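You operate a simulated robot arm through the tools that you are given. There is no shell and no other tool. Be economical: measure what you need, move in short steps, check, and stop when the job is done.

You run a simulated robot arm. Do the job below in one go: nothing can be reset, and whatever is moved stays where it is left.

Task
Open the cabinet two door, take the yellow funnel from the top shelf of cabinet two and put it on the top of cabinet three and shut the door again. Open the cabinet one door, take the yellow paint pot and put it on the top shelf of cabinet one and shut the door again. Count the corner guards on the top of the wall table, then put as many of the ink bottles from the top of the wall table on the second shelf from the bottom of the grey shelf unit. Take the square cap and leave it on the top of the blue drum. Put the small bottle from the lower shelf of the wall table on the top of the wall table. The order is free. Set down upright: yellow paint pot, ink bottle, square cap, small bottle.
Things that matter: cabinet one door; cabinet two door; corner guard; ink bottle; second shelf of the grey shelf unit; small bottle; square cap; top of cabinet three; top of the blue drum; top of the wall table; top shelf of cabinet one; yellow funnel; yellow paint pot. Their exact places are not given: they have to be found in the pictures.

The check looks at the end state, three seconds after you hand in, the way a careful person would. Anything else that was tipped, shoved, dropped, spilled or broken makes it a failure. Lids that push on must go on centred and level and be pressed home; caps that screw on are set level and turned clockwise until they are tight.

Robot
A 6-joint arm with a fingered hand on a trunk, on a base that drives. Base frame: it is fixed to the floor where the robot stands at the start and does not move with it; the origin is under the middle of the robot, x ahead of it, y to its left, z up. Readings come in mm, degrees, newtons and seconds.
With the tool pointing down near the work surface it reaches from about 100 to 460 mm from the robot's upright axis, wherever it stands. Its first joint turns from -166.0 to 166.0 degrees. Places, roughly: cabinet one door [10400, 0, 700]; cabinet two door [10100, -100, 700]; corner guard [10750, 5000, 1000]; ink bottle [10500, 5250, 750]; second shelf of the grey shelf unit [11700, 2000, 800]; small bottle [10500, 5500, 250]; square cap [10750, 5500, 750]; top of cabinet three [9700, -400, 1400]; top of the blue drum (22x26 cm) [7740, 6840, 860]; top of the wall table [10600, 5500, 800]; top shelf of cabinet one [10500, -200, 1000]; yellow funnel (15x15x11 cm) [10200, -200, 1000]; yellow paint pot [11750, 1750, 1250]. Payload 4 kg.
The tool frame sits at the grasp point between the pads (the TCP): z along the fingers, y along the line on which they close. The tips reach 26 mm beyond it. Largest opening 148 mm; the body of the gripper starts 73 mm behind the TCP. The gripper is a hand of 3 fingers: y runs from the thumb to the fingers, the wrist lies at [0, 0, -239] in the tool frame, and closing takes about 1.5 s.
Orientation is that of the tool frame in the base frame, as [roll, pitch, yaw] about the fixed x, y, z axes, in that order (R = Rz(yaw) Ry(pitch) Rx(roll)). With the fingers straight down and closing along the base's y, the tool's x points along the base's -x, its y along +y and its z along -z.

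Tools
- The arm moves only by the tool jog_arm. Its argument "targets" is a list of rows, each a list of 3 entries, a list of its own where there are three numbers: the shift along the base's x, y, z in mm, then the turn, a rotation vector about the base's x, y, z in degrees, then the gripper command, from -1 (shut) to 1 (fully open), values between in proportion. In form: [[[x, y, z], [ax, ay, az], fingers], ...]. A call has 1 to 8 rows; each row shifts and turns the commanded pose from where the row before left it. A row lasts 0.2 s, in which the tool goes at most 50 mm and 8.6 degrees; a call with a longer step from one row to the next is refused whole, and so is a gripper value outside its range. A pose out of reach is approached as far as the arm can. The call stops where the force on the tool passes 40 N (or 10 N more than at its start, if that is more) or the arm is blocked; 0.2 s more then pass. The fingers move at their own pace (about 153 mm/s each) and stop on an object; they squeeze with about 24 N. The grip force told is the motor's: it shows also when the fingers shut on nothing. Time passes only in rows, and 0.2 s behind the last, so rows that do not move let the fingers close. It gives the time, the measured TCP pose, the force on the tool (base axes), the opening and the grip force at its end, in the units of the frame above (readings bear some noise), with the torque about the TCP (base axes, N m) and any sound that the robot's microphone picked up.
- Cameras (640 x 400 px; columns grow to the right, rows downward): "scene" is now at [69.7, 178.7, 1447.6]; the picture's right is [-0.34, -0.94, 0.00], its down [-0.31, 0.11, -0.94] and it looks along [0.89, -0.32, -0.33] (base axes); focal length 291 px, centre (320, 200). "wrist" rides on the gripper at [68, -39, -90] in the tool frame; the picture's right is [0.50, 0.87, 0.00], its down [-0.66, 0.38, -0.65] and it looks along [-0.57, 0.33, 0.76] (tool axes); focal length 222 px, centre (320, 200).
- snapshot(camera): a new picture of that camera. It takes no simulated time.
- move_column(by): slides the trunk up (or, below 0, down) by that many mm; the arm and the scene camera ride with it, the base frame stays. It gives what a move gives, with no picture.
- steer(legs): drives the robot by 1 to 6 legs, each [ahead, left, turn to the left] in mm, mm and degrees, along the robot's own axes; the way and the turn of a leg run together, so that a leg with both is an arc; at most 1500 mm and 180 degrees a leg. The arm and the cameras ride along, it lands a little off, and it stops where it bumps. It gives what a move gives.
- preshape(shape): the hand has 3 fingers and takes this shape, open, in about a second: jaw (thumb against the fingers, like two jaws); tri (thumb and two fingers); tip (a fingertip pinch); poke (one finger out to press); point (the index stretched); flat (the hand flat); cup (the hand cupped); fist (a fist). The gripper value then closes the fingers along that shape, each until it touches; the sizes above hold for jaw. It gives what a move gives, with no picture.
- aim_head(pan, tilt): turns the head with the scene camera to pan (to the left, within 120 degrees either way) and tilt (down, from -29 to 69), counted from straight ahead of the robot. It gives what a move gives.
- locate(camera, pixels): for up to 12 pixels [column, row] of the newest picture of that camera ("zoom" is the newest enlarged one), the place [x, y, z] in the base frame of the surface seen there, good to about 2 mm. It takes no simulated time.
- zoom(camera, box): a new picture of the part [left, top, right, bottom] of that camera's present view, enlarged. It takes no simulated time.
- hand_in(): hands the job in; it is judged then, once.

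Go step by step. Measure first, check grasps and placings, and put right what went wrong. The budget is 322 turns and 198 pictures, counting those below and the enlarged ones. Unless the task says otherwise, let go and move clear before handing in.

The tools are called after ">>>" as name(argument=value, ...) on one line, values as JSON. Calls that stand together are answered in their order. jog_arm: Moves the arm, as the interface text tells. Its arguments: {"type":"object","properties":{"targets":{"type":"array","items":{"type":"array"}}},"required":["targets"]} The other tools are called the same way: move_column (by) slides the trunk up or down; preshape (shape) gives the hand a shape; steer (legs) drives the base; aim_head (pan, tilt) turns the head that bears the scene camera; snapshot (camera) takes a picture; locate (camera, pixels) gives the place of the surface under pixels of a picture; zoom (camera, box) takes an enlarged picture of a part of a camera's view; hand_in () hands the job in.

At the start:

```text
time_s: 0.0
eef_pos: [419.4, -44.5, 1113.1]
tool_rot: [-179.9, 0.0, 180.0]
force: [0.1, 0.0, -0.9]
torque: [0.0, 0.02, 0.02]
finger_gap: 148.0
grasp_force: 0.1
shape: jaw
trunk travel left (down, up): [-150.0, 167.0]
robot x, y, heading: [-0.6, 2.5, 0.2]
head pan, tilt: [-19.6, 19.2]
```

scene: 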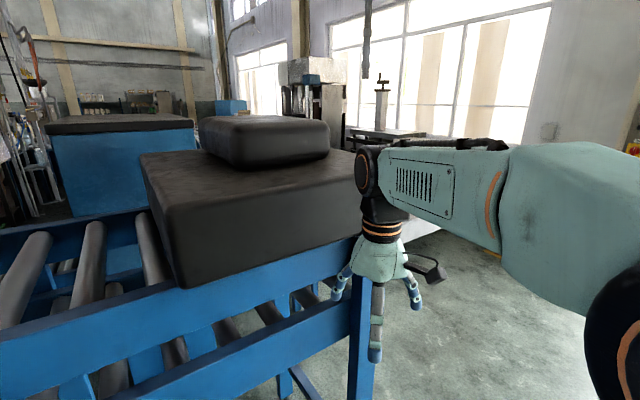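
wrist: 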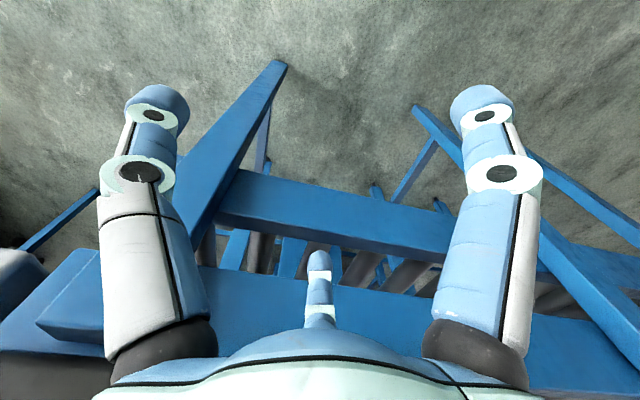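

The scene picture shows a blue roller conveyor just ahead, with the way blocked. I look around first to plan a route.

>>> aim_head(pan=-60, tilt=15)

>>> snapshot(camera="scene")

>>> aim_head(pan=50, tilt=15)

>>> snapshot(camera="scene")

```text
time_s: 1.1
eef_pos: [420.3, -45.3, 1113.2]
tool_rot: [180.0, 0.1, 179.9]
force: [0.4, -0.7, 0.3]
torque: [-0.01, 0.03, 0.01]
finger_gap: 148.1
grasp_force: 0.0
shape: jaw
trunk travel left (down, up): [-150.0, 167.0]
robot x, y, heading: [1.4, 1.6, -0.3]
head pan, tilt: [-60.0, 15.0]
```

```text
195 pictures are left
```

scene: 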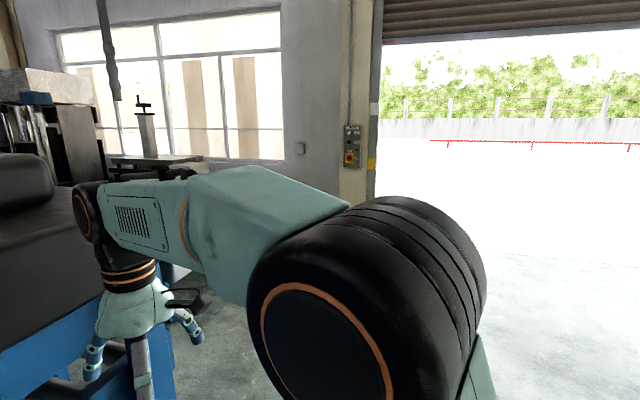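

```text
time_s: 3.0
eef_pos: [420.2, -45.0, 1112.6]
tool_rot: [179.9, 0.0, -180.0]
force: [0.3, -0.5, -0.8]
torque: [0.02, -0.01, 0.02]
finger_gap: 147.9
grasp_force: 0.1
shape: jaw
trunk travel left (down, up): [-150.0, 167.0]
robot x, y, heading: [2.2, 0.4, -0.0]
head pan, tilt: [50.0, 15.0]
```

```text
194 pictures are left
```

scene: 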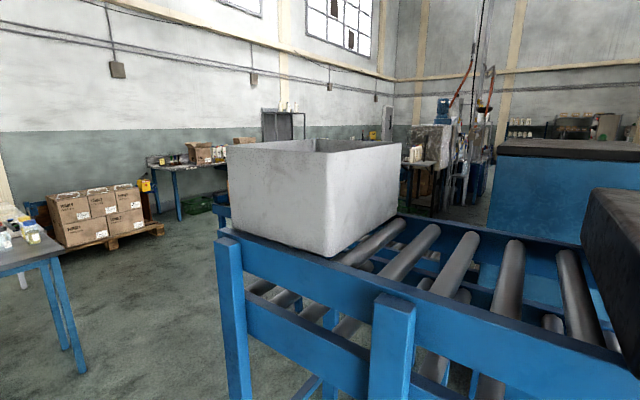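

The conveyor lies ahead; both the right (toward the windows) and the left look passable. I measure points on the last view, and take a raised view ahead.

>>> locate(camera="scene", pixels=[[240, 395], [230, 240], [30, 265], [145, 230], [160, 370], [180, 220], [410, 175], [215, 210], [540, 150], [530, 125], [435, 205], [80, 370]])

>>> move_column(by=167)

>>> aim_head(pan=-15, tilt=10)

>>> snapshot(camera="scene")

```text
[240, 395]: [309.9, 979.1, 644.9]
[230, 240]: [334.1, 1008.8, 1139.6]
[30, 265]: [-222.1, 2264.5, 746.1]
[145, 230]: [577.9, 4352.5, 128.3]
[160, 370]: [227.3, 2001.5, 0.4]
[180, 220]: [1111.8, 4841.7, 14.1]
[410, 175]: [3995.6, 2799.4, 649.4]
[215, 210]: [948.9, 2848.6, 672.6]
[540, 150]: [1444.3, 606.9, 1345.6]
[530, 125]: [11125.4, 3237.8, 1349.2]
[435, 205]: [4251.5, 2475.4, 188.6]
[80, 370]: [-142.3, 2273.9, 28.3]
```

```text
time_s: 4.8
eef_pos: [418.9, -45.2, 1279.7]
tool_rot: [-180.0, 0.0, 179.9]
force: [-1.2, 0.3, 0.8]
torque: [0.0, -0.01, -0.02]
finger_gap: 148.2
grasp_force: 0.1
shape: jaw
trunk travel left (down, up): [-317.0, 0.0]
robot x, y, heading: [-1.3, 1.4, 0.2]
head pan, tilt: [50.0, 15.0]
```

```text
time_s: 6.2
eef_pos: [420.5, -44.2, 1279.1]
tool_rot: [-180.0, 0.0, 180.0]
force: [-0.1, 1.3, -0.5]
torque: [0.02, 0.0, -0.02]
finger_gap: 147.9
grasp_force: 0.0
shape: jaw
trunk travel left (down, up): [-317.0, 0.0]
robot x, y, heading: [-2.6, 2.1, -0.1]
head pan, tilt: [-15.0, 10.0]
```

```text
193 pictures are left
```

scene: 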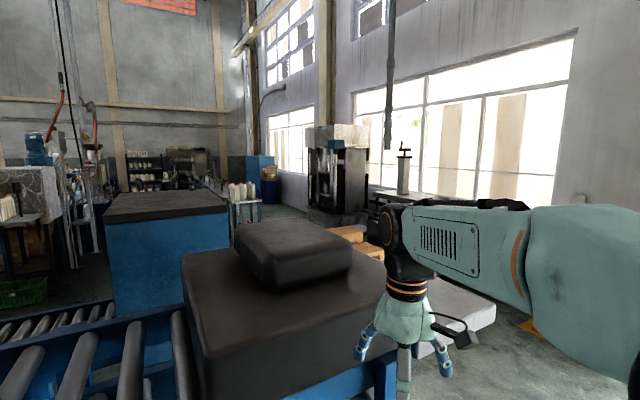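

I measure the far objects and the right-hand passage.

>>> locate(camera="scene", pixels=[[260, 170], [290, 205], [240, 215], [340, 215], [355, 237], [480, 310], [420, 350], [500, 360], [375, 360], [340, 250], [150, 250], [520, 330]])

>>> zoom(camera="scene", box=[90, 120, 380, 270])

```text
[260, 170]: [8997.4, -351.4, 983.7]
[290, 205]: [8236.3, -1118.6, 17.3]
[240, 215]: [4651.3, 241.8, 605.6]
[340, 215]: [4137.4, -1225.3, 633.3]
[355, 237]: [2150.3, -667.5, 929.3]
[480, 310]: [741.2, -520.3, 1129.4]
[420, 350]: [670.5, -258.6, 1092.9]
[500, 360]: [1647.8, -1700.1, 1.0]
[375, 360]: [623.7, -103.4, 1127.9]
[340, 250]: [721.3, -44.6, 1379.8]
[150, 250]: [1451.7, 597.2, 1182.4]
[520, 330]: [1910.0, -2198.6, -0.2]
```

```text
2.21 times, centred on (235, 195) of scene
```

zoom: 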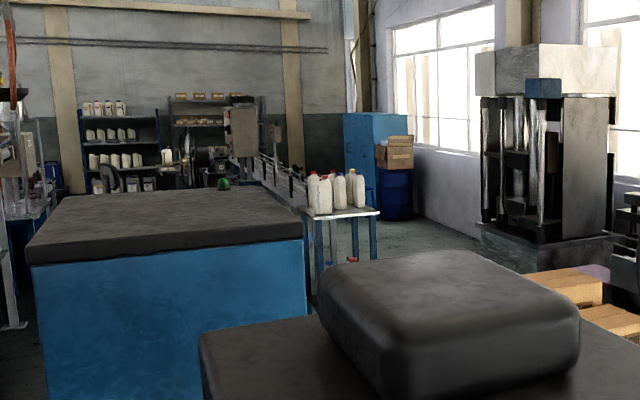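

The press (zoom right) stands near [4100,-1200]; a row of conveyor and table blocks the middle. I drive right 1000 mm and look again.

>>> steer(legs=[[-100, 0, 0], [0, -1000, 0]])

>>> aim_head(pan=0, tilt=15)

>>> snapshot(camera="scene")

```text
time_s: 16.0
eef_pos: [322.1, -1037.3, 1279.3]
tool_rot: [-180.0, 0.0, -179.9]
force: [0.7, 0.2, 0.3]
torque: [0.01, -0.03, 0.0]
finger_gap: 147.9
grasp_force: 0.1
shape: jaw
trunk travel left (down, up): [-317.0, 0.0]
robot x, y, heading: [-96.5, -993.2, 0.1]
head pan, tilt: [-15.0, 10.0]
```

```text
time_s: 16.8
eef_pos: [321.8, -1037.9, 1279.3]
tool_rot: [-180.0, 0.0, -179.7]
force: [0.0, -0.9, -1.1]
torque: [0.02, -0.02, 0.0]
finger_gap: 148.0
grasp_force: 0.0
shape: jaw
trunk travel left (down, up): [-317.0, 0.0]
robot x, y, heading: [-96.3, -992.2, 0.2]
head pan, tilt: [0.0, 15.0]
```

```text
191 pictures are left
```

scene: 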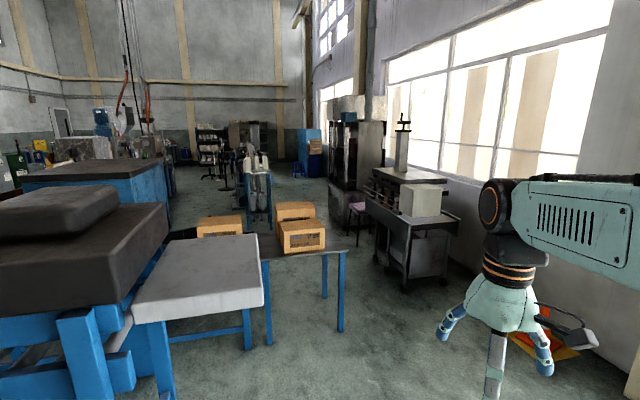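

There is a corridor between the blue table (leg at 342,320) and the dark bench (407,280). I measure it.

>>> locate(camera="scene", pixels=[[341, 328], [375, 262], [405, 283], [270, 343], [350, 224], [250, 215], [312, 150], [270, 205], [360, 205], [310, 180], [200, 170], [545, 345]])

>>> zoom(camera="scene", box=[190, 100, 450, 280])

```text
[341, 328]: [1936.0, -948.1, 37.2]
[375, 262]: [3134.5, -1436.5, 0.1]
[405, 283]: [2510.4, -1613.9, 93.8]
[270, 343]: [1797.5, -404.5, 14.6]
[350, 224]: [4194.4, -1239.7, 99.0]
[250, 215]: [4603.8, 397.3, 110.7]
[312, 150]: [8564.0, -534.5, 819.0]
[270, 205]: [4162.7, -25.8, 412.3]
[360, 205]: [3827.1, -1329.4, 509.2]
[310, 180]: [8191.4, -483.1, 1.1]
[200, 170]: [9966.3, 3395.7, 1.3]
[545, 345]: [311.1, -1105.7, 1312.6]
```

```text
2.22 times, centred on (320, 190) of scene
```

zoom: 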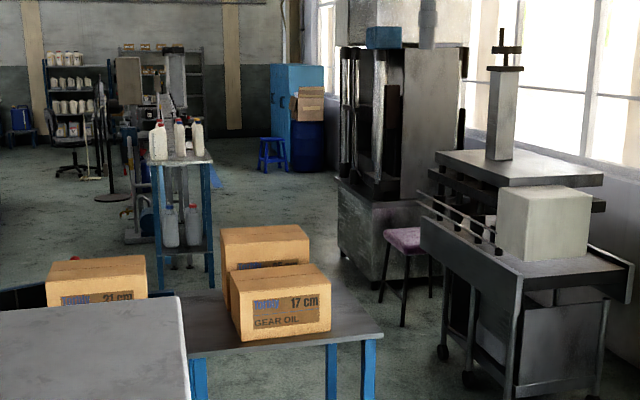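

I look down to see how wide the base is.

>>> aim_head(pan=60, tilt=69)

>>> snapshot(camera="scene")

>>> locate(camera="scene", pixels=[[320, 390], [250, 390], [400, 390], [320, 330], [200, 380]])

```text
time_s: 18.1
eef_pos: [322.5, -1038.3, 1278.6]
tool_rot: [179.9, 0.0, -179.8]
force: [0.3, -0.7, 0.0]
torque: [-0.01, 0.03, -0.01]
finger_gap: 148.1
grasp_force: 0.1
shape: jaw
trunk travel left (down, up): [-317.0, 0.0]
robot x, y, heading: [-98.6, -994.9, 0.3]
head pan, tilt: [60.0, 68.8]
```

```text
189 pictures are left
```

scene: 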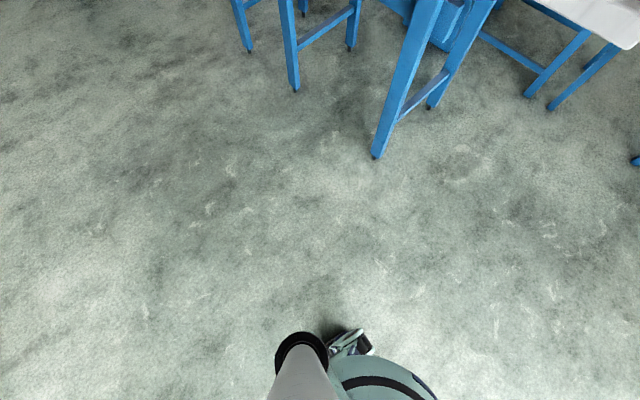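

```text
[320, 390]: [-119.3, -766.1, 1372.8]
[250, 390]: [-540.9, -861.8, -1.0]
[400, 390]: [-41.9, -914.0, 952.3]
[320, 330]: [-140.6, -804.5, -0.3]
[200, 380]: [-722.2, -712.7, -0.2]
```

The base is small (floor visible ~190 mm from its axis). I drive along y≈-1270 up to x≈1900 and look again.

>>> steer(legs=[[0, -280, 0], [1400, 0, 0], [500, 0, 0]])

>>> aim_head(pan=0, tilt=20)

>>> snapshot(camera="scene")

```text
time_s: 30.2
eef_pos: [2219.9, -1296.8, 1279.9]
tool_rot: [180.0, 0.1, -179.5]
force: [-0.3, 0.4, 0.2]
torque: [0.01, 0.02, -0.02]
finger_gap: 147.8
grasp_force: 0.0
shape: jaw
trunk travel left (down, up): [-317.0, 0.0]
robot x, y, heading: [1800.0, -1251.9, 0.6]
head pan, tilt: [60.0, 68.8]
```

```text
time_s: 31.5
eef_pos: [2219.7, -1296.3, 1278.8]
tool_rot: [180.0, 0.0, -179.5]
force: [0.0, -0.2, 0.9]
torque: [0.01, 0.01, -0.01]
finger_gap: 148.1
grasp_force: 0.1
shape: jaw
trunk travel left (down, up): [-317.0, 0.0]
robot x, y, heading: [1794.2, -1255.0, 0.7]
head pan, tilt: [0.0, 20.0]
```

```text
188 pictures are left
```

scene: 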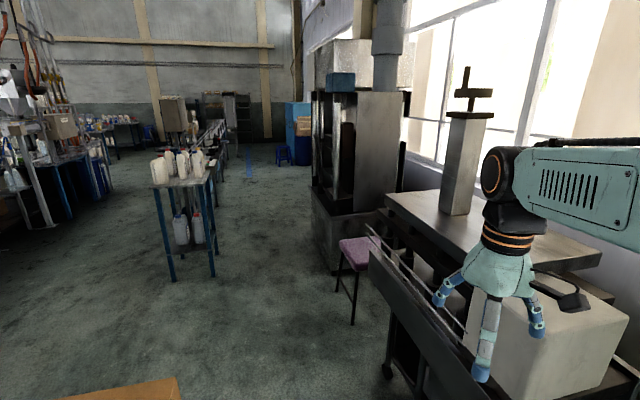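

The hand is approaching the bench with the pale box (550,320); I measure heights and the bench edge before going on.

>>> locate(camera="scene", pixels=[[550, 310], [367, 228], [400, 265], [470, 335], [385, 375], [350, 320], [170, 280], [212, 275], [165, 395], [410, 395], [460, 150], [320, 265]])

```text
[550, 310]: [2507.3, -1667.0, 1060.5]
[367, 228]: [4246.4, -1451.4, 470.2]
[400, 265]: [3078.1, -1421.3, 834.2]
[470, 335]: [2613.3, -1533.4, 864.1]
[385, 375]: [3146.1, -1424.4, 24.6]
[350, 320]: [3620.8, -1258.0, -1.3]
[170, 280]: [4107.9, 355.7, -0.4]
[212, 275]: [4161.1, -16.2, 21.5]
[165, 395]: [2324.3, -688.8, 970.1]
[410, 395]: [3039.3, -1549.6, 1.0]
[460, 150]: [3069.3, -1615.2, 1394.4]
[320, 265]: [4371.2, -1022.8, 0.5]
```

The gap between table (right edge ~-950) and bench edge (~-1420) is about 470 mm. I check the table edge looking down.

>>> aim_head(pan=45, tilt=50)

>>> snapshot(camera="scene")

>>> aim_head(pan=-20, tilt=69)

>>> snapshot(camera="scene")

```text
time_s: 32.6
eef_pos: [2219.7, -1296.7, 1279.0]
tool_rot: [-180.0, 0.1, -179.4]
force: [0.0, -0.6, 0.7]
torque: [0.01, -0.01, -0.01]
finger_gap: 148.1
grasp_force: 0.1
shape: jaw
trunk travel left (down, up): [-317.0, 0.0]
robot x, y, heading: [1801.5, -1257.3, 0.5]
head pan, tilt: [45.0, 50.0]
```

```text
187 pictures are left
```

scene: 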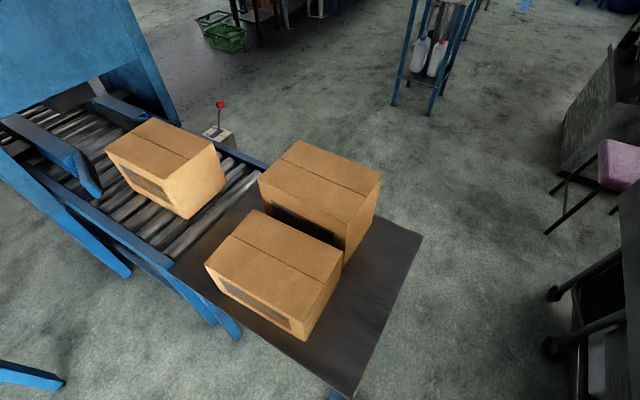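

```text
time_s: 34.0
eef_pos: [2219.1, -1297.1, 1279.0]
tool_rot: [-180.0, 0.0, -179.6]
force: [-1.2, 0.6, -0.5]
torque: [0.02, 0.0, -0.02]
finger_gap: 148.0
grasp_force: 0.0
shape: jaw
trunk travel left (down, up): [-317.0, 0.0]
robot x, y, heading: [1799.8, -1254.0, 0.5]
head pan, tilt: [-20.0, 68.8]
```

```text
186 pictures are left
```

scene: 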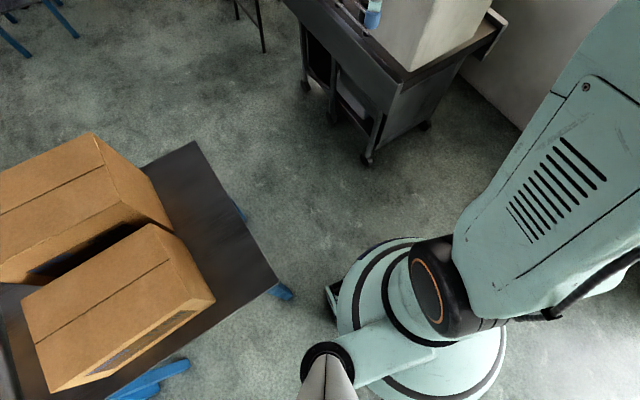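

>>> locate(camera="scene", pixels=[[276, 282], [194, 143], [368, 162], [308, 88], [400, 90], [300, 20], [330, 290], [345, 300], [500, 340], [420, 240], [265, 50], [160, 300]])

```text
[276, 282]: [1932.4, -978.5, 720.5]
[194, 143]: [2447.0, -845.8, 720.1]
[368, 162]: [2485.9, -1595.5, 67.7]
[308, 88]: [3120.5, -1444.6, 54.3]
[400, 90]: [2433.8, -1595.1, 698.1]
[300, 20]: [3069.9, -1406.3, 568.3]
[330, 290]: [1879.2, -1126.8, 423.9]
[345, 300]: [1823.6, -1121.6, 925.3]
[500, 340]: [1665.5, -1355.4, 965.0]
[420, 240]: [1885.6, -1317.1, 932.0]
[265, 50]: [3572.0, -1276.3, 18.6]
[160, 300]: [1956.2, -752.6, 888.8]
```

The corridor slants left and is about 600 mm wide. I go through in small diagonal legs to about (4300,-520).

>>> steer(legs=[[650, 90, 0], [650, 210, 0], [1150, 430, 0]])

>>> aim_head(pan=0, tilt=15)

>>> snapshot(camera="scene")

```text
time_s: 46.8
eef_pos: [4669.7, -569.6, 1279.7]
tool_rot: [-180.0, 0.0, 179.6]
force: [-0.2, 0.0, 0.2]
torque: [-0.02, 0.01, 0.02]
finger_gap: 147.9
grasp_force: 0.0
shape: jaw
trunk travel left (down, up): [-317.0, 0.0]
robot x, y, heading: [4249.9, -522.8, -0.2]
head pan, tilt: [-20.0, 68.8]
```

```text
time_s: 48.0
eef_pos: [4670.4, -568.9, 1279.1]
tool_rot: [-179.9, -0.1, 179.6]
force: [0.3, -0.1, 1.1]
torque: [0.01, -0.01, 0.01]
finger_gap: 148.2
grasp_force: 0.1
shape: jaw
trunk travel left (down, up): [-317.0, 0.0]
robot x, y, heading: [4248.8, -523.4, -0.3]
head pan, tilt: [0.0, 15.0]
```

```text
185 pictures are left
```

scene: 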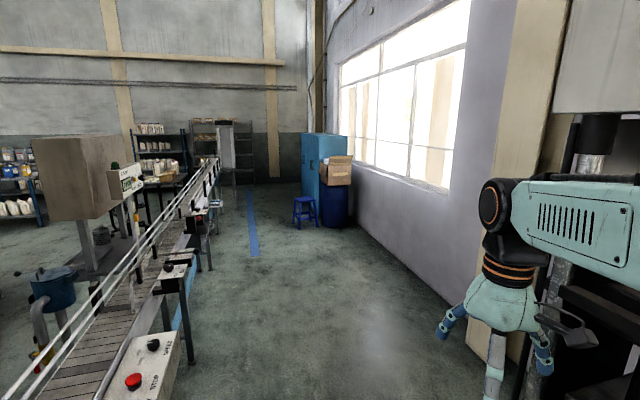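

The lane along the cabinets is clear. I measure the key spots, then drive on.

>>> locate(camera="scene", pixels=[[325, 170], [303, 190], [305, 228], [335, 228], [218, 165], [210, 268], [185, 190], [400, 280], [240, 180], [200, 240], [245, 160], [20, 205]])

>>> zoom(camera="scene", box=[120, 100, 380, 260])

```text
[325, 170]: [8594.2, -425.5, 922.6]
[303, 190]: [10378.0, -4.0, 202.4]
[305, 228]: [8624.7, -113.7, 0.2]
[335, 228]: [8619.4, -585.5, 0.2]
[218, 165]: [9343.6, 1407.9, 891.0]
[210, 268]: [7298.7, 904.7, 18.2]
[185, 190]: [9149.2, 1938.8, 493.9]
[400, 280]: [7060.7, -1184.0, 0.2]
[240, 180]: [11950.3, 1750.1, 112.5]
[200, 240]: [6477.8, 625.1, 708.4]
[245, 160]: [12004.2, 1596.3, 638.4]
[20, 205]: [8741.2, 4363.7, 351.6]
```

```text
2.46 times, centred on (250, 180) of scene
```

zoom: 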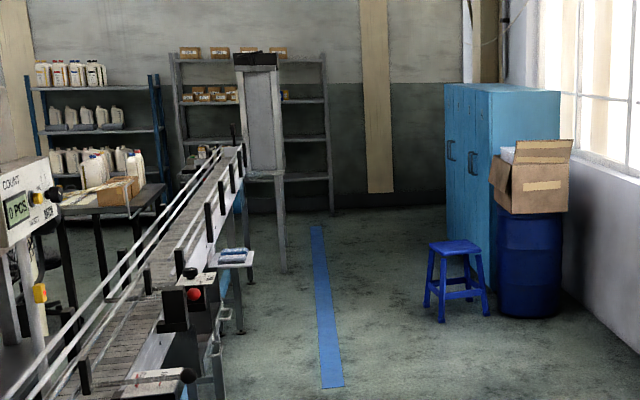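

Lane is clear; I drive toward the cabinets' front in legs staying between conveyor and stool.

>>> steer(legs=[[1500, 0, 0], [1500, 350, 0], [1300, 630, 0], [600, 150, 0]])

>>> aim_head(pan=-40, tilt=15)

>>> snapshot(camera="scene")

>>> aim_head(pan=30, tilt=10)

>>> snapshot(camera="scene")

```text
refused: leg 2 is longer than a leg can be; nothing moved
```

```text
time_s: 49.1
eef_pos: [4671.0, -570.5, 1279.3]
tool_rot: [179.9, 0.0, 179.6]
force: [-0.3, 0.3, 0.3]
torque: [0.03, -0.05, -0.02]
finger_gap: 147.7
grasp_force: 0.1
shape: jaw
trunk travel left (down, up): [-317.0, 0.0]
robot x, y, heading: [4249.7, -521.8, -0.5]
head pan, tilt: [-40.0, 15.0]
```

```text
183 pictures are left
```

scene: 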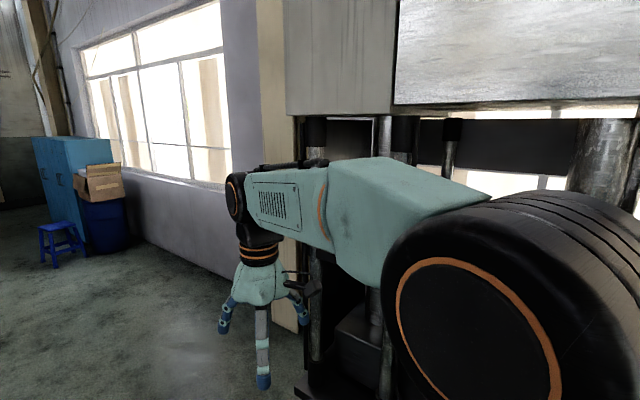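

```text
time_s: 50.5
eef_pos: [4670.0, -570.1, 1279.1]
tool_rot: [-180.0, 0.0, 179.6]
force: [-0.2, 0.5, 1.4]
torque: [0.0, 0.05, 0.02]
finger_gap: 147.9
grasp_force: 0.1
shape: jaw
trunk travel left (down, up): [-317.0, 0.0]
robot x, y, heading: [4251.3, -520.2, 0.0]
head pan, tilt: [30.0, 10.0]
```

```text
182 pictures are left
```

scene: 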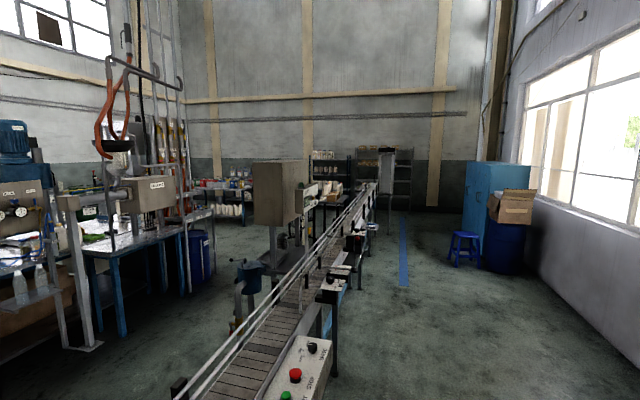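

The second leg was too long; I split the way into shorter legs.

>>> steer(legs=[[1450, 0, 0], [1450, 330, 0], [1300, 630, 0], [700, 170, 0]])

>>> aim_head(pan=-45, tilt=15)

>>> snapshot(camera="scene")

>>> aim_head(pan=30, tilt=10)

>>> snapshot(camera="scene")

```text
time_s: 75.1
eef_pos: [9560.9, 687.0, 1278.9]
tool_rot: [-180.0, 0.0, -179.7]
force: [0.3, 0.0, 0.4]
torque: [-0.03, -0.01, 0.0]
finger_gap: 147.9
grasp_force: 0.1
shape: jaw
trunk travel left (down, up): [-317.0, 0.0]
robot x, y, heading: [9145.7, 729.2, 0.2]
head pan, tilt: [30.0, 10.0]
```

```text
time_s: 76.6
eef_pos: [9561.6, 686.2, 1278.9]
tool_rot: [-180.0, 0.0, -179.8]
force: [0.2, 0.9, -0.3]
torque: [0.0, -0.01, -0.01]
finger_gap: 147.9
grasp_force: 0.0
shape: jaw
trunk travel left (down, up): [-317.0, 0.0]
robot x, y, heading: [9139.3, 732.4, 0.2]
head pan, tilt: [-45.0, 15.0]
```

```text
181 pictures are left
```

scene: 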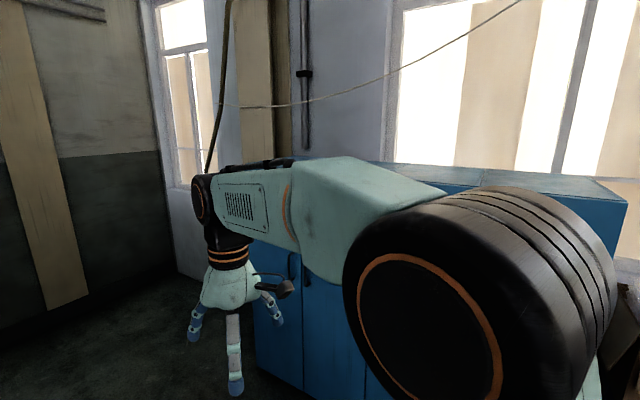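

```text
time_s: 78.1
eef_pos: [9561.2, 687.2, 1280.6]
tool_rot: [179.9, 0.0, -179.7]
force: [-0.2, 0.5, 0.2]
torque: [-0.01, 0.03, -0.01]
finger_gap: 147.9
grasp_force: 0.1
shape: jaw
trunk travel left (down, up): [-317.0, 0.0]
robot x, y, heading: [9143.1, 729.2, 0.3]
head pan, tilt: [30.0, 10.0]
```

```text
180 pictures are left
```

scene: 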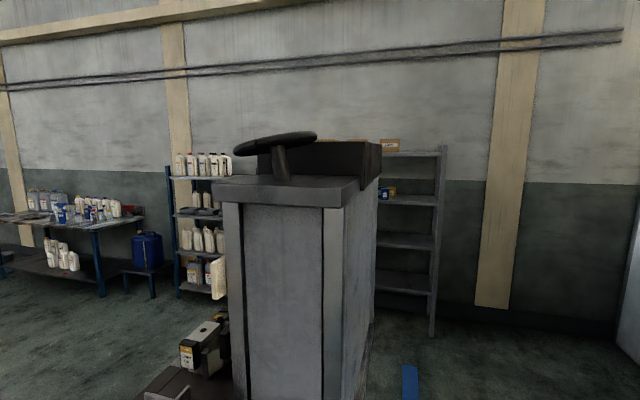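

The grey shelf unit is at right (430,240), wall table at left (70,220). I drive ahead to x≈10200 and turn right to face the cabinets.

>>> steer(legs=[[1050, 150, 0], [0, 0, -90]])

>>> aim_head(pan=0, tilt=20)

>>> snapshot(camera="scene")

>>> aim_head(pan=110, tilt=15)

>>> snapshot(camera="scene")

```text
time_s: 87.4
eef_pos: [10181.6, 475.4, 1278.4]
tool_rot: [-179.9, 0.0, 91.7]
force: [-0.1, -0.8, 0.6]
torque: [0.0, -0.04, 0.01]
finger_gap: 147.9
grasp_force: 0.1
shape: jaw
trunk travel left (down, up): [-317.0, 0.0]
robot x, y, heading: [10211.5, 896.5, -88.1]
head pan, tilt: [30.0, 10.0]
```

```text
time_s: 88.4
eef_pos: [10181.1, 474.4, 1279.6]
tool_rot: [-180.0, 0.0, 91.8]
force: [-0.4, 0.1, 0.2]
torque: [0.01, 0.0, -0.02]
finger_gap: 148.2
grasp_force: 0.1
shape: jaw
trunk travel left (down, up): [-317.0, 0.0]
robot x, y, heading: [10216.2, 896.2, -88.1]
head pan, tilt: [0.0, 20.0]
```

```text
179 pictures are left
```

scene: 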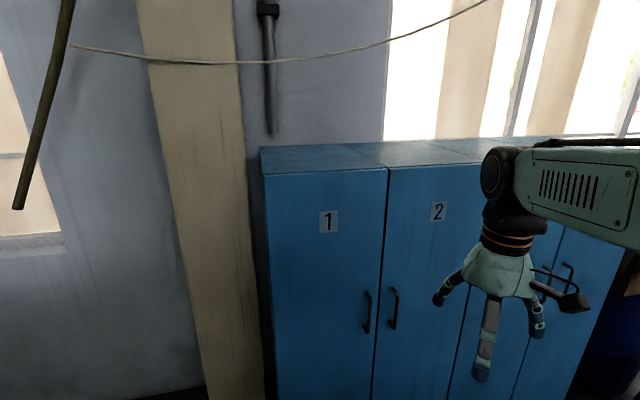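

```text
time_s: 90.3
eef_pos: [10180.6, 474.9, 1279.3]
tool_rot: [180.0, 0.0, 91.8]
force: [0.5, -0.2, 0.0]
torque: [0.03, 0.0, 0.0]
finger_gap: 147.8
grasp_force: 0.0
shape: jaw
trunk travel left (down, up): [-317.0, 0.0]
robot x, y, heading: [10211.3, 898.4, -88.1]
head pan, tilt: [110.0, 15.0]
```

```text
178 pictures are left
```

scene: 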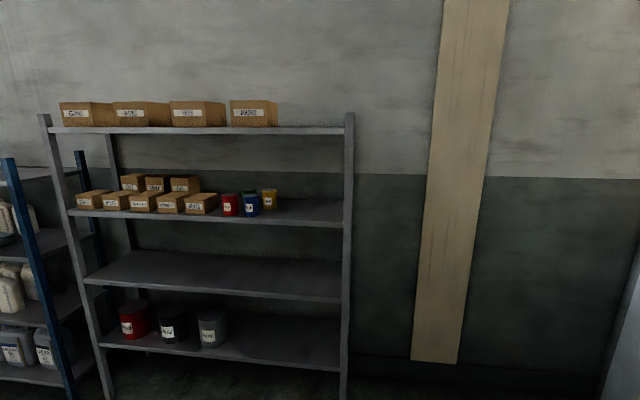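

Both doors have handles next to each other: one at (366,312), hinge left; two at (393,308), hinge right. The yellow pot is at (270,198) on the grey unit. I measure the pot and then zoom on the doors.

>>> locate(camera="scene", pixels=[[270, 192], [270, 206], [252, 204], [230, 204], [300, 217], [300, 292], [200, 290], [250, 265], [345, 215], [95, 280]])

>>> aim_head(pan=0, tilt=25)

>>> zoom(camera="scene", box=[240, 110, 600, 400])

```text
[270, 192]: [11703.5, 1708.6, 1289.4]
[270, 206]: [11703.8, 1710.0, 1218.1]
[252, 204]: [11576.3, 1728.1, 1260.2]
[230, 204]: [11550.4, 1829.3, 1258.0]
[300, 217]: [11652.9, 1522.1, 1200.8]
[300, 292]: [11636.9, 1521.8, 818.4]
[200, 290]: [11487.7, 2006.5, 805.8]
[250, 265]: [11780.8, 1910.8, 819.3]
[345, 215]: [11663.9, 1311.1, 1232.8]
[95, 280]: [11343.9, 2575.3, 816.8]
```

```text
time_s: 92.2
eef_pos: [10181.1, 474.4, 1279.4]
tool_rot: [-179.9, 0.0, 91.8]
force: [-0.4, 0.3, 0.7]
torque: [0.0, -0.01, -0.02]
finger_gap: 148.0
grasp_force: 0.0
shape: jaw
trunk travel left (down, up): [-317.0, 0.0]
robot x, y, heading: [10214.1, 894.1, -88.0]
head pan, tilt: [0.0, 25.0]
```

```text
1.38 times, centred on (420, 255) of scene
```

zoom: 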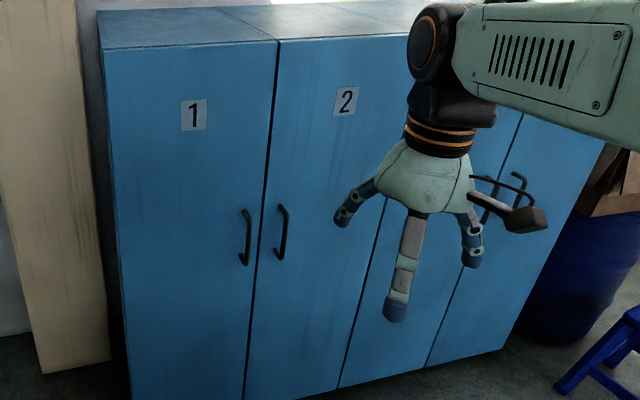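

>>> locate(camera="zoom", pixels=[[100, 45], [277, 38], [244, 215], [247, 238], [244, 260], [283, 210], [280, 235], [280, 255], [260, 240], [108, 60], [300, 150], [450, 350]])

>>> locate(camera="zoom", pixels=[[380, 220], [345, 370], [515, 120], [430, 350], [520, 180], [120, 350], [235, 350]])

```text
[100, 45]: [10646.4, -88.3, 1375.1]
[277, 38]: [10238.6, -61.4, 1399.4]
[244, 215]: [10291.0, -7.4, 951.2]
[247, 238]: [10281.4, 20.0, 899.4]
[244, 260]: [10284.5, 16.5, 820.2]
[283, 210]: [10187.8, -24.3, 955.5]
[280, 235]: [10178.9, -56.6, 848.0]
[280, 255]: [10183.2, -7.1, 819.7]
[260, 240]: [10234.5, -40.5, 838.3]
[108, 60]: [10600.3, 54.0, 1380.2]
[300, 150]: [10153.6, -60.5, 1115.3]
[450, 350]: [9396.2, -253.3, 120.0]
```

```text
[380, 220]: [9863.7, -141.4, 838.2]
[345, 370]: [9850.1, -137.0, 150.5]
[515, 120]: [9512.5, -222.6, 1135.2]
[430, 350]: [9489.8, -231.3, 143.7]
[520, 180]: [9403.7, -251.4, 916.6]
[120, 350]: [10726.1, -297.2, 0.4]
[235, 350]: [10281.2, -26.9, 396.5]
```

The cabinet fronts run at 14.2° to my frame; door edges near x=10600, 10236, 9866; handles near (10283,18) and (10185,-7), z 820–950. I square up to the cabinets (turn +12.2°) and bring the tool level.

>>> steer(legs=[[0, 0, 12.2]])

>>> jog_arm(targets=[[[8.6, -34.2, 2.6], [-8.24, -2.08, 0], 0], [[8.5, -33.5, 7.8], [-8.24, -2.08, 0], 0], [[8.1, -32, 12.9], [-8.24, -2.08, 0], 0], [[7.5, -29.7, 17.6], [-8.24, -2.08, 0], 0], [[6.8, -27, 21.9], [-8.24, -2.08, 0], 0], [[5.9, -23.4, 25.8], [-8.24, -2.08, 0], 0], [[4.9, -19.6, 29.1], [-8.24, -2.08, 0], 0], [[3.8, -15.2, 31.8], [-8.24, -2.08, 0], 0]])

>>> jog_arm(targets=[[[2.4, -9.5, 29.7], [-7.27, -1.84, 0], 0], [[1.4, -5.6, 30.7], [-7.27, -1.84, 0], 0], [[0.4, -1.7, 29.1], [-6.8, -1.7, 0], 0]])

>>> move_column(by=-250)

```text
time_s: 93.3
eef_pos: [10270.8, 476.8, 1279.9]
tool_rot: [180.0, 0.1, 103.9]
force: [1.4, 0.3, -0.6]
torque: [0.04, 0.0, -0.05]
finger_gap: 147.8
grasp_force: 0.1
shape: jaw
trunk travel left (down, up): [-317.0, 0.0]
robot x, y, heading: [10212.7, 894.5, -75.9]
head pan, tilt: [0.0, 25.0]
```

```text
time_s: 95.1
eef_pos: [10322.0, 262.8, 1431.4]
tool_rot: [179.5, 68.2, 103.3]
force: [-0.9, -0.6, -0.5]
torque: [0.02, 0.02, -0.01]
finger_gap: 74.6
grasp_force: 0.0
shape: jaw
trunk travel left (down, up): [-317.0, 0.0]
robot x, y, heading: [10212.4, 895.6, -76.1]
head pan, tilt: [0.0, 25.0]
```

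```text
time_s: 95.9
eef_pos: [10335.2, 237.2, 1562.3]
tool_rot: [168.0, 88.5, 91.9]
force: [0.4, -0.3, 0.2]
torque: [0.01, -0.01, 0.0]
finger_gap: 74.4
grasp_force: 0.1
shape: jaw
out of reach, approached as far as the arm can: row 2, 3
trunk travel left (down, up): [-317.0, 0.0]
robot x, y, heading: [10214.4, 896.0, -76.0]
head pan, tilt: [0.0, 25.0]
```

```text
time_s: 98.5
eef_pos: [10343.5, 201.4, 1188.9]
tool_rot: [178.3, 79.1, 102.2]
force: [-0.3, -0.1, 0.7]
torque: [0.02, -0.02, -0.01]
finger_gap: 74.3
grasp_force: 0.1
shape: jaw
trunk travel left (down, up): [-67.0, 250.0]
robot x, y, heading: [10214.0, 896.8, -76.0]
head pan, tilt: [0.0, 25.0]
```

The arm is near its reach limit at that height; I pull back and lower toward handle height, finishing the levelling.

>>> jog_arm(targets=[[[-6, 24, -42], [0, 0, 0], 0], [[-6, 24, -42], [0, 0, 0], 0], [[-6, 24, -42], [0, 0, 0], 0], [[-6, 24, -42], [0, 0, 0], 0], [[-6, 24, -42], [0, 0, 0], 0], [[0, 0, -45], [0, 0, 0], 0], [[0, 0, -45], [0, 0, 0], 0]])

>>> snapshot(camera="scene")

>>> snapshot(camera="wrist")

```text
time_s: 100.1
eef_pos: [10319.5, 310.4, 918.9]
tool_rot: [178.1, 79.1, 102.1]
force: [-0.4, -0.2, 0.0]
torque: [0.02, 0.0, -0.03]
finger_gap: 73.6
grasp_force: 0.0
shape: jaw
out of reach, approached as far as the arm can: row 1, 2, 3
trunk travel left (down, up): [-67.0, 250.0]
robot x, y, heading: [10209.4, 895.0, -76.1]
head pan, tilt: [0.0, 25.0]
```

```text
176 pictures are left
```

scene: 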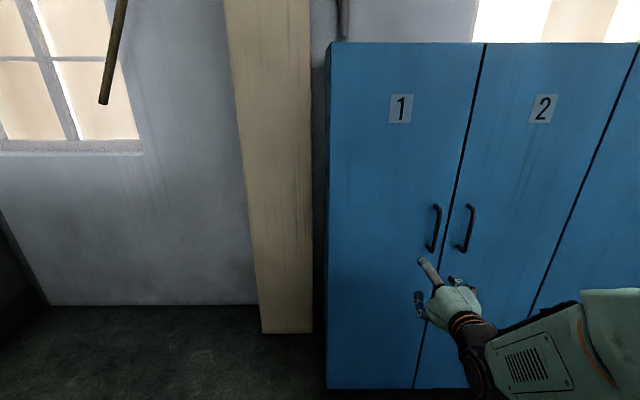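

```text
175 pictures are left
```

wrist: 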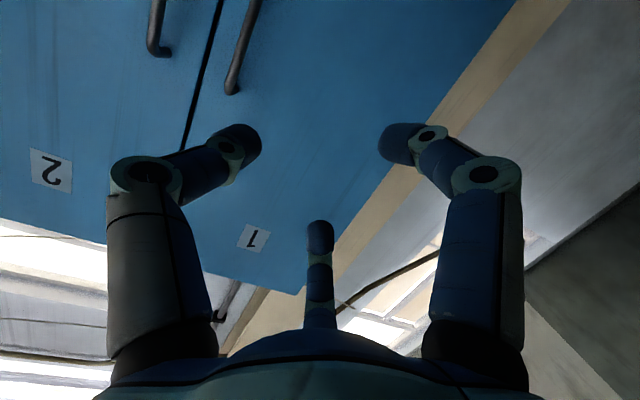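

The tool is ~11° from level and 594 mm ahead. I level it and shift right, then approach handle two by driving.

>>> jog_arm(targets=[[[-33, 3.6, -11], [-5.34, -1.32, 0], 0.2], [[-33, 3.6, -11], [-5.34, -1.32, 0], 0.2], [[-32.5, 3.5, -12], [0, 0, 0], 0.2], [[0, 0, 0], [0, 0, 0], 0.2]])

>>> zoom(camera="scene", box=[380, 160, 580, 300])

>>> locate(camera="scene", pixels=[[435, 212], [432, 232], [430, 248], [470, 212], [466, 232], [462, 248], [450, 230], [500, 200]])

```text
time_s: 101.1
eef_pos: [10221.8, 320.3, 886.0]
tool_rot: [68.8, 89.5, -7.2]
force: [0.0, 0.2, -0.3]
torque: [0.03, -0.01, 0.02]
finger_gap: 88.2
grasp_force: 0.0
shape: jaw
trunk travel left (down, up): [-67.0, 250.0]
robot x, y, heading: [10213.7, 894.5, -76.4]
head pan, tilt: [0.0, 25.0]
```

```text
2.86 times, centred on (480, 230) of scene
```

zoom: 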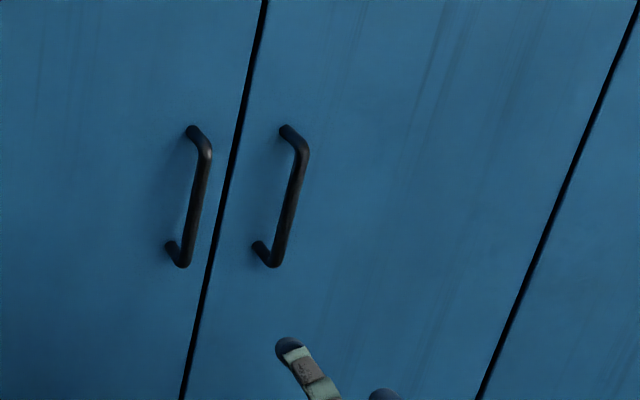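

```text
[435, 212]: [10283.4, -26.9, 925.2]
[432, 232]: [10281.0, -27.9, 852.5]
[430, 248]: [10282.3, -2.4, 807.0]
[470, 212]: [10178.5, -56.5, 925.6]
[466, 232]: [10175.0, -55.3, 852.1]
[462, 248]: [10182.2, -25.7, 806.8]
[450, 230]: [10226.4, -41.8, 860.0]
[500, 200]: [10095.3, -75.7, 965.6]
```

>>> locate(camera="zoom", pixels=[[302, 155], [291, 200], [282, 240], [206, 155], [197, 200], [188, 240], [303, 380], [285, 345]])

```text
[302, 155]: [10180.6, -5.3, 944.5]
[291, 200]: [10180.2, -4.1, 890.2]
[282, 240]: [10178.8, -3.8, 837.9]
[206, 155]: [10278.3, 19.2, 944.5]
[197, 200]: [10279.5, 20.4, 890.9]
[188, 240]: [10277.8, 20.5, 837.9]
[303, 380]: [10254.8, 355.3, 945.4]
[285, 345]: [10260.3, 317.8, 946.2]
```

The bar of handle two is at (10181,-10), z 890. I drive 240 ahead and 117 right, then finish with the arm.

>>> steer(legs=[[230, -117, 0]])

>>> snapshot(camera="wrist")

>>> snapshot(camera="scene")

```text
time_s: 102.9
eef_pos: [10162.7, 73.3, 885.8]
tool_rot: [76.7, 89.7, 0.8]
force: [0.2, 0.3, 0.4]
torque: [0.01, -0.01, 0.01]
finger_gap: 88.4
grasp_force: 0.2
shape: jaw
trunk travel left (down, up): [-67.0, 250.0]
robot x, y, heading: [10155.5, 648.2, -75.8]
head pan, tilt: [0.0, 25.0]
```

```text
173 pictures are left
```

wrist: 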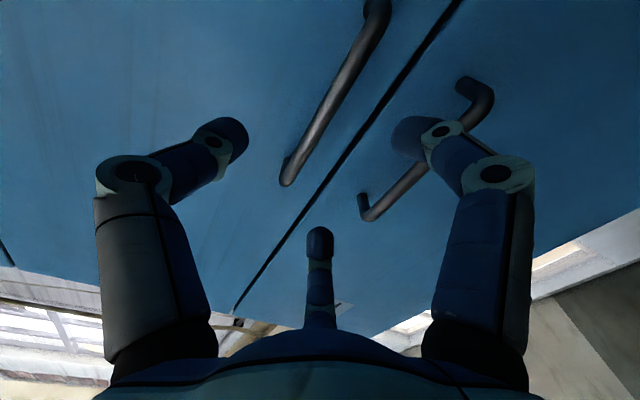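

```text
172 pictures are left
```

scene: 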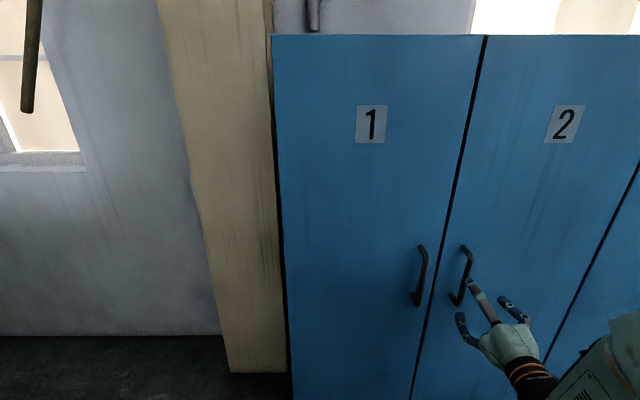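

The bar is between thumb and fingers; 85 mm ahead to go. I advance and close.

>>> jog_arm(targets=[[[7, -27, 0], [0, 0, 0], 0.2], [[7, -27, 0], [0, 0, 0], 0.2], [[6, -25, 0], [0, 0, 0], 0.2], [[0, 0, 0], [0, 0, 0], -1], [[0, 0, 0], [0, 0, 0], -1], [[0, 0, 0], [0, 0, 0], -1], [[0, 0, 0], [0, 0, 0], -1], [[0, 0, 0], [0, 0, 0], -1]])

>>> snapshot(camera="wrist")

```text
time_s: 104.7
eef_pos: [10182.0, -5.8, 885.9]
tool_rot: [71.5, 89.7, -4.5]
force: [0.9, -3.3, 1.1]
torque: [-0.04, 0.01, 0.0]
finger_gap: 2.2
grasp_force: 24.3
shape: jaw
trunk travel left (down, up): [-67.0, 250.0]
robot x, y, heading: [10154.2, 648.9, -75.8]
head pan, tilt: [0.0, 25.0]
```

```text
171 pictures are left
```

wrist: 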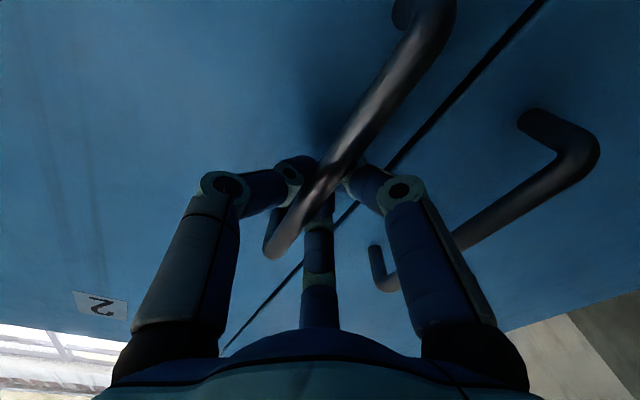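

Fingers are hooked around the bar. I pull the door along its arc (hinge near (9866,-137)).

>>> jog_arm(targets=[[[-11.6, 26.1, 0], [0, 0, 0], -1], [[-14, 25, 0], [0, 0, 0], -1], [[-16.1, 23.8, 0], [0, 0, 0], -1], [[-18.2, 22.2, 0], [0, 0, 0], -1]])

>>> snapshot(camera="scene")

```text
time_s: 105.7
eef_pos: [10121.4, 92.1, 886.0]
tool_rot: [76.1, 89.6, 0.1]
force: [-11.3, -9.1, 1.7]
torque: [0.0, 0.04, 0.05]
finger_gap: 2.2
grasp_force: 23.8
shape: jaw
trunk travel left (down, up): [-67.0, 250.0]
robot x, y, heading: [10155.3, 649.6, -76.0]
head pan, tilt: [0.0, 25.0]
```

```text
170 pictures are left
```

scene: 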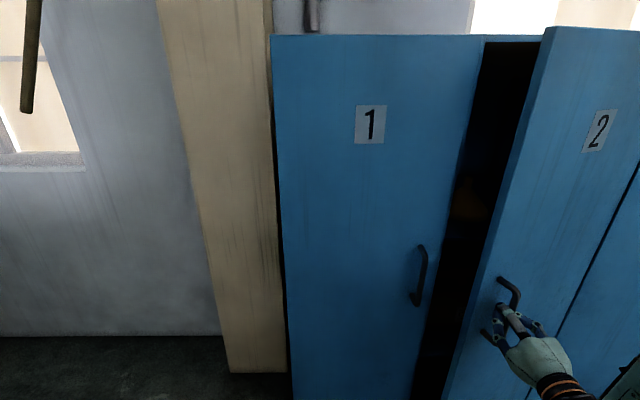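

The door swings freely. I continue the arc to about 45°.

>>> jog_arm(targets=[[[-20, 20.6, 0], [0, 0, 0], -1], [[-21.8, 18.8, 0], [0, 0, 0], -1], [[-23.2, 16.8, 0], [0, 0, 0], -1], [[-24.7, 14.7, 0], [0, 0, 0], -1]])

>>> snapshot(camera="scene")

>>> snapshot(camera="wrist")

```text
time_s: 106.7
eef_pos: [10032.9, 160.5, 883.7]
tool_rot: [69.5, 89.6, -6.5]
force: [-8.6, -16.0, 7.2]
torque: [-0.08, 0.1, 0.09]
finger_gap: 1.4
grasp_force: 24.0
shape: jaw
trunk travel left (down, up): [-67.0, 250.0]
robot x, y, heading: [10151.0, 650.9, -76.1]
head pan, tilt: [0.0, 25.0]
```

```text
169 pictures are left
```

scene: 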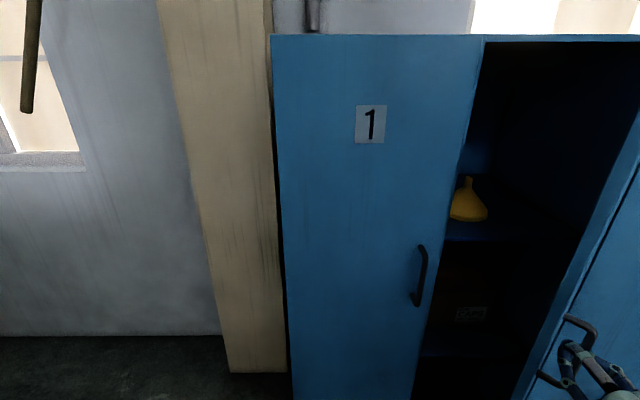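

```text
168 pictures are left
```

wrist: 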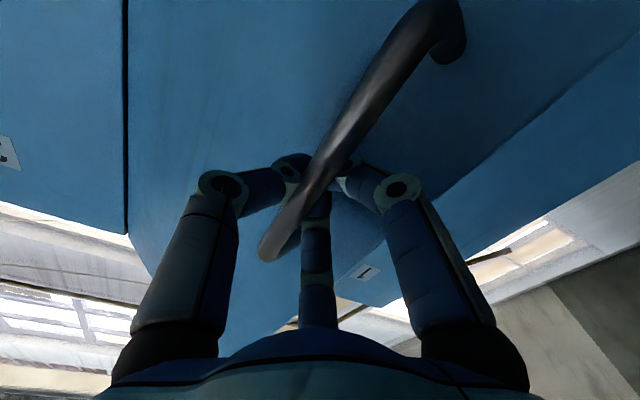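

Door is ~50° open and the yellow funnel is visible at (467,205). I let go of the bar and back away.

>>> jog_arm(targets=[[[0, 0, 0], [0, 0, 0], -0.4], [[0, 0, 0], [0, 0, 0], -0.4], [[-3, 15, 0], [0, 0, 0], -0.2], [[-6, 25, 0], [0, 0, 0], 0], [[-9, 35, 0], [0, 0, 0], 0], [[-9, 35, 0], [0, 0, 0], 0], [[0, 0, 0], [0, 0, 0], 0]])

>>> snapshot(camera="scene")

```text
time_s: 108.3
eef_pos: [9994.6, 263.1, 883.8]
tool_rot: [70.9, 89.7, -4.8]
force: [-0.3, -0.3, -0.3]
torque: [-0.01, -0.01, -0.04]
finger_gap: 73.5
grasp_force: 0.0
shape: jaw
out of reach, approached as far as the arm can: row 6
trunk travel left (down, up): [-67.0, 250.0]
robot x, y, heading: [10150.8, 646.6, -76.2]
head pan, tilt: [0.0, 25.0]
```

```text
167 pictures are left
```

scene: 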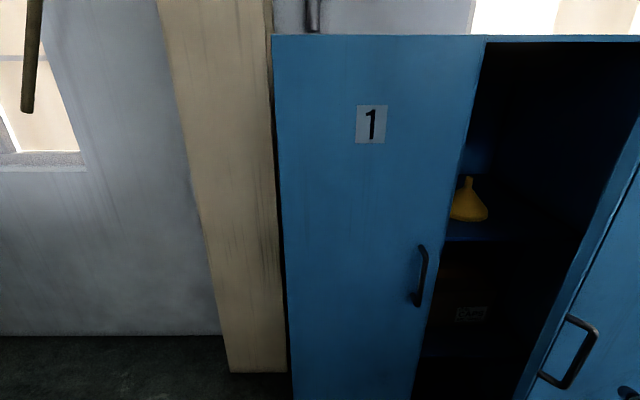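

The door stays. I measure its free edge to plan pushing it wider from the inside.

>>> locate(camera="scene", pixels=[[522, 380], [575, 270], [630, 150], [540, 385], [583, 318], [467, 185], [468, 212], [465, 235], [545, 200], [482, 60]])

```text
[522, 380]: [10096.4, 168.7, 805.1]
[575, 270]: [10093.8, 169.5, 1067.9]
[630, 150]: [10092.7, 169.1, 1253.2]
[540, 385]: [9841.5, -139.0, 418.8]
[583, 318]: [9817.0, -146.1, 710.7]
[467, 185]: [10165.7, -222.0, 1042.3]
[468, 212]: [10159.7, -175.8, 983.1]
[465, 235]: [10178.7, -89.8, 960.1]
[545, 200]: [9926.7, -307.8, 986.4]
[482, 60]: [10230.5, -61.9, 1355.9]
```

The edge is at (10095,169), ~39° open. I swing the shut hand around the edge to the inside, then drive right to push it wide open.

>>> jog_arm(targets=[[[37, 9.4, 0], [0, 0, 0], -1], [[37, 9.4, 0], [0, 0, 0], -1], [[37, 9.4, 0], [0, 0, 0], -1], [[37, 9.4, 0], [0, 0, 0], -1], [[37, 9.4, 0], [0, 0, 0], -1], [[37, 9.4, 0], [0, 0, 0], -1]])

>>> jog_arm(targets=[[[10, -40, 0], [0, 0, 0], -1], [[10, -40, 0], [0, 0, 0], -1], [[10, -40, 0], [0, 0, 0], -1], [[10, -40, 0], [0, 0, 0], -1], [[10, -40, 0], [0, 0, 0], -1]])

>>> snapshot(camera="scene")

```text
time_s: 109.7
eef_pos: [10117.8, 181.6, 857.1]
tool_rot: [71.0, 89.7, -4.7]
force: [0.9, 0.2, -0.1]
torque: [0.0, 0.05, 0.02]
finger_gap: 0.1
grasp_force: 24.5
shape: jaw
out of reach, approached as far as the arm can: row 1, 2, 3, 4, 5, 6
trunk travel left (down, up): [-67.0, 250.0]
robot x, y, heading: [10151.6, 650.9, -75.9]
head pan, tilt: [0.0, 25.0]
```

```text
time_s: 110.3
eef_pos: [10147.6, 121.2, 857.5]
tool_rot: [116.7, 89.6, 42.0]
force: [24.1, 18.0, 3.0]
torque: [-0.08, -0.06, 0.99]
finger_gap: 0.1
grasp_force: 23.8
shape: jaw
trunk travel left (down, up): [-67.0, 250.0]
robot x, y, heading: [10154.9, 652.5, -75.8]
head pan, tilt: [0.0, 25.0]
stopped in row 2: the force on the tool passed its limit at 46 N (the readings are from after the stop); the commanded pose is now the measured one
```

```text
166 pictures are left
```

scene: 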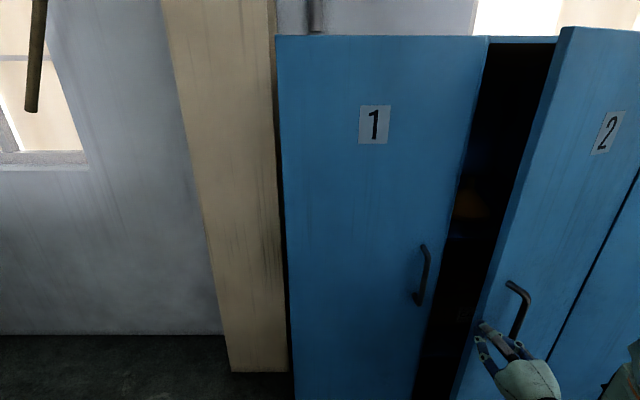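

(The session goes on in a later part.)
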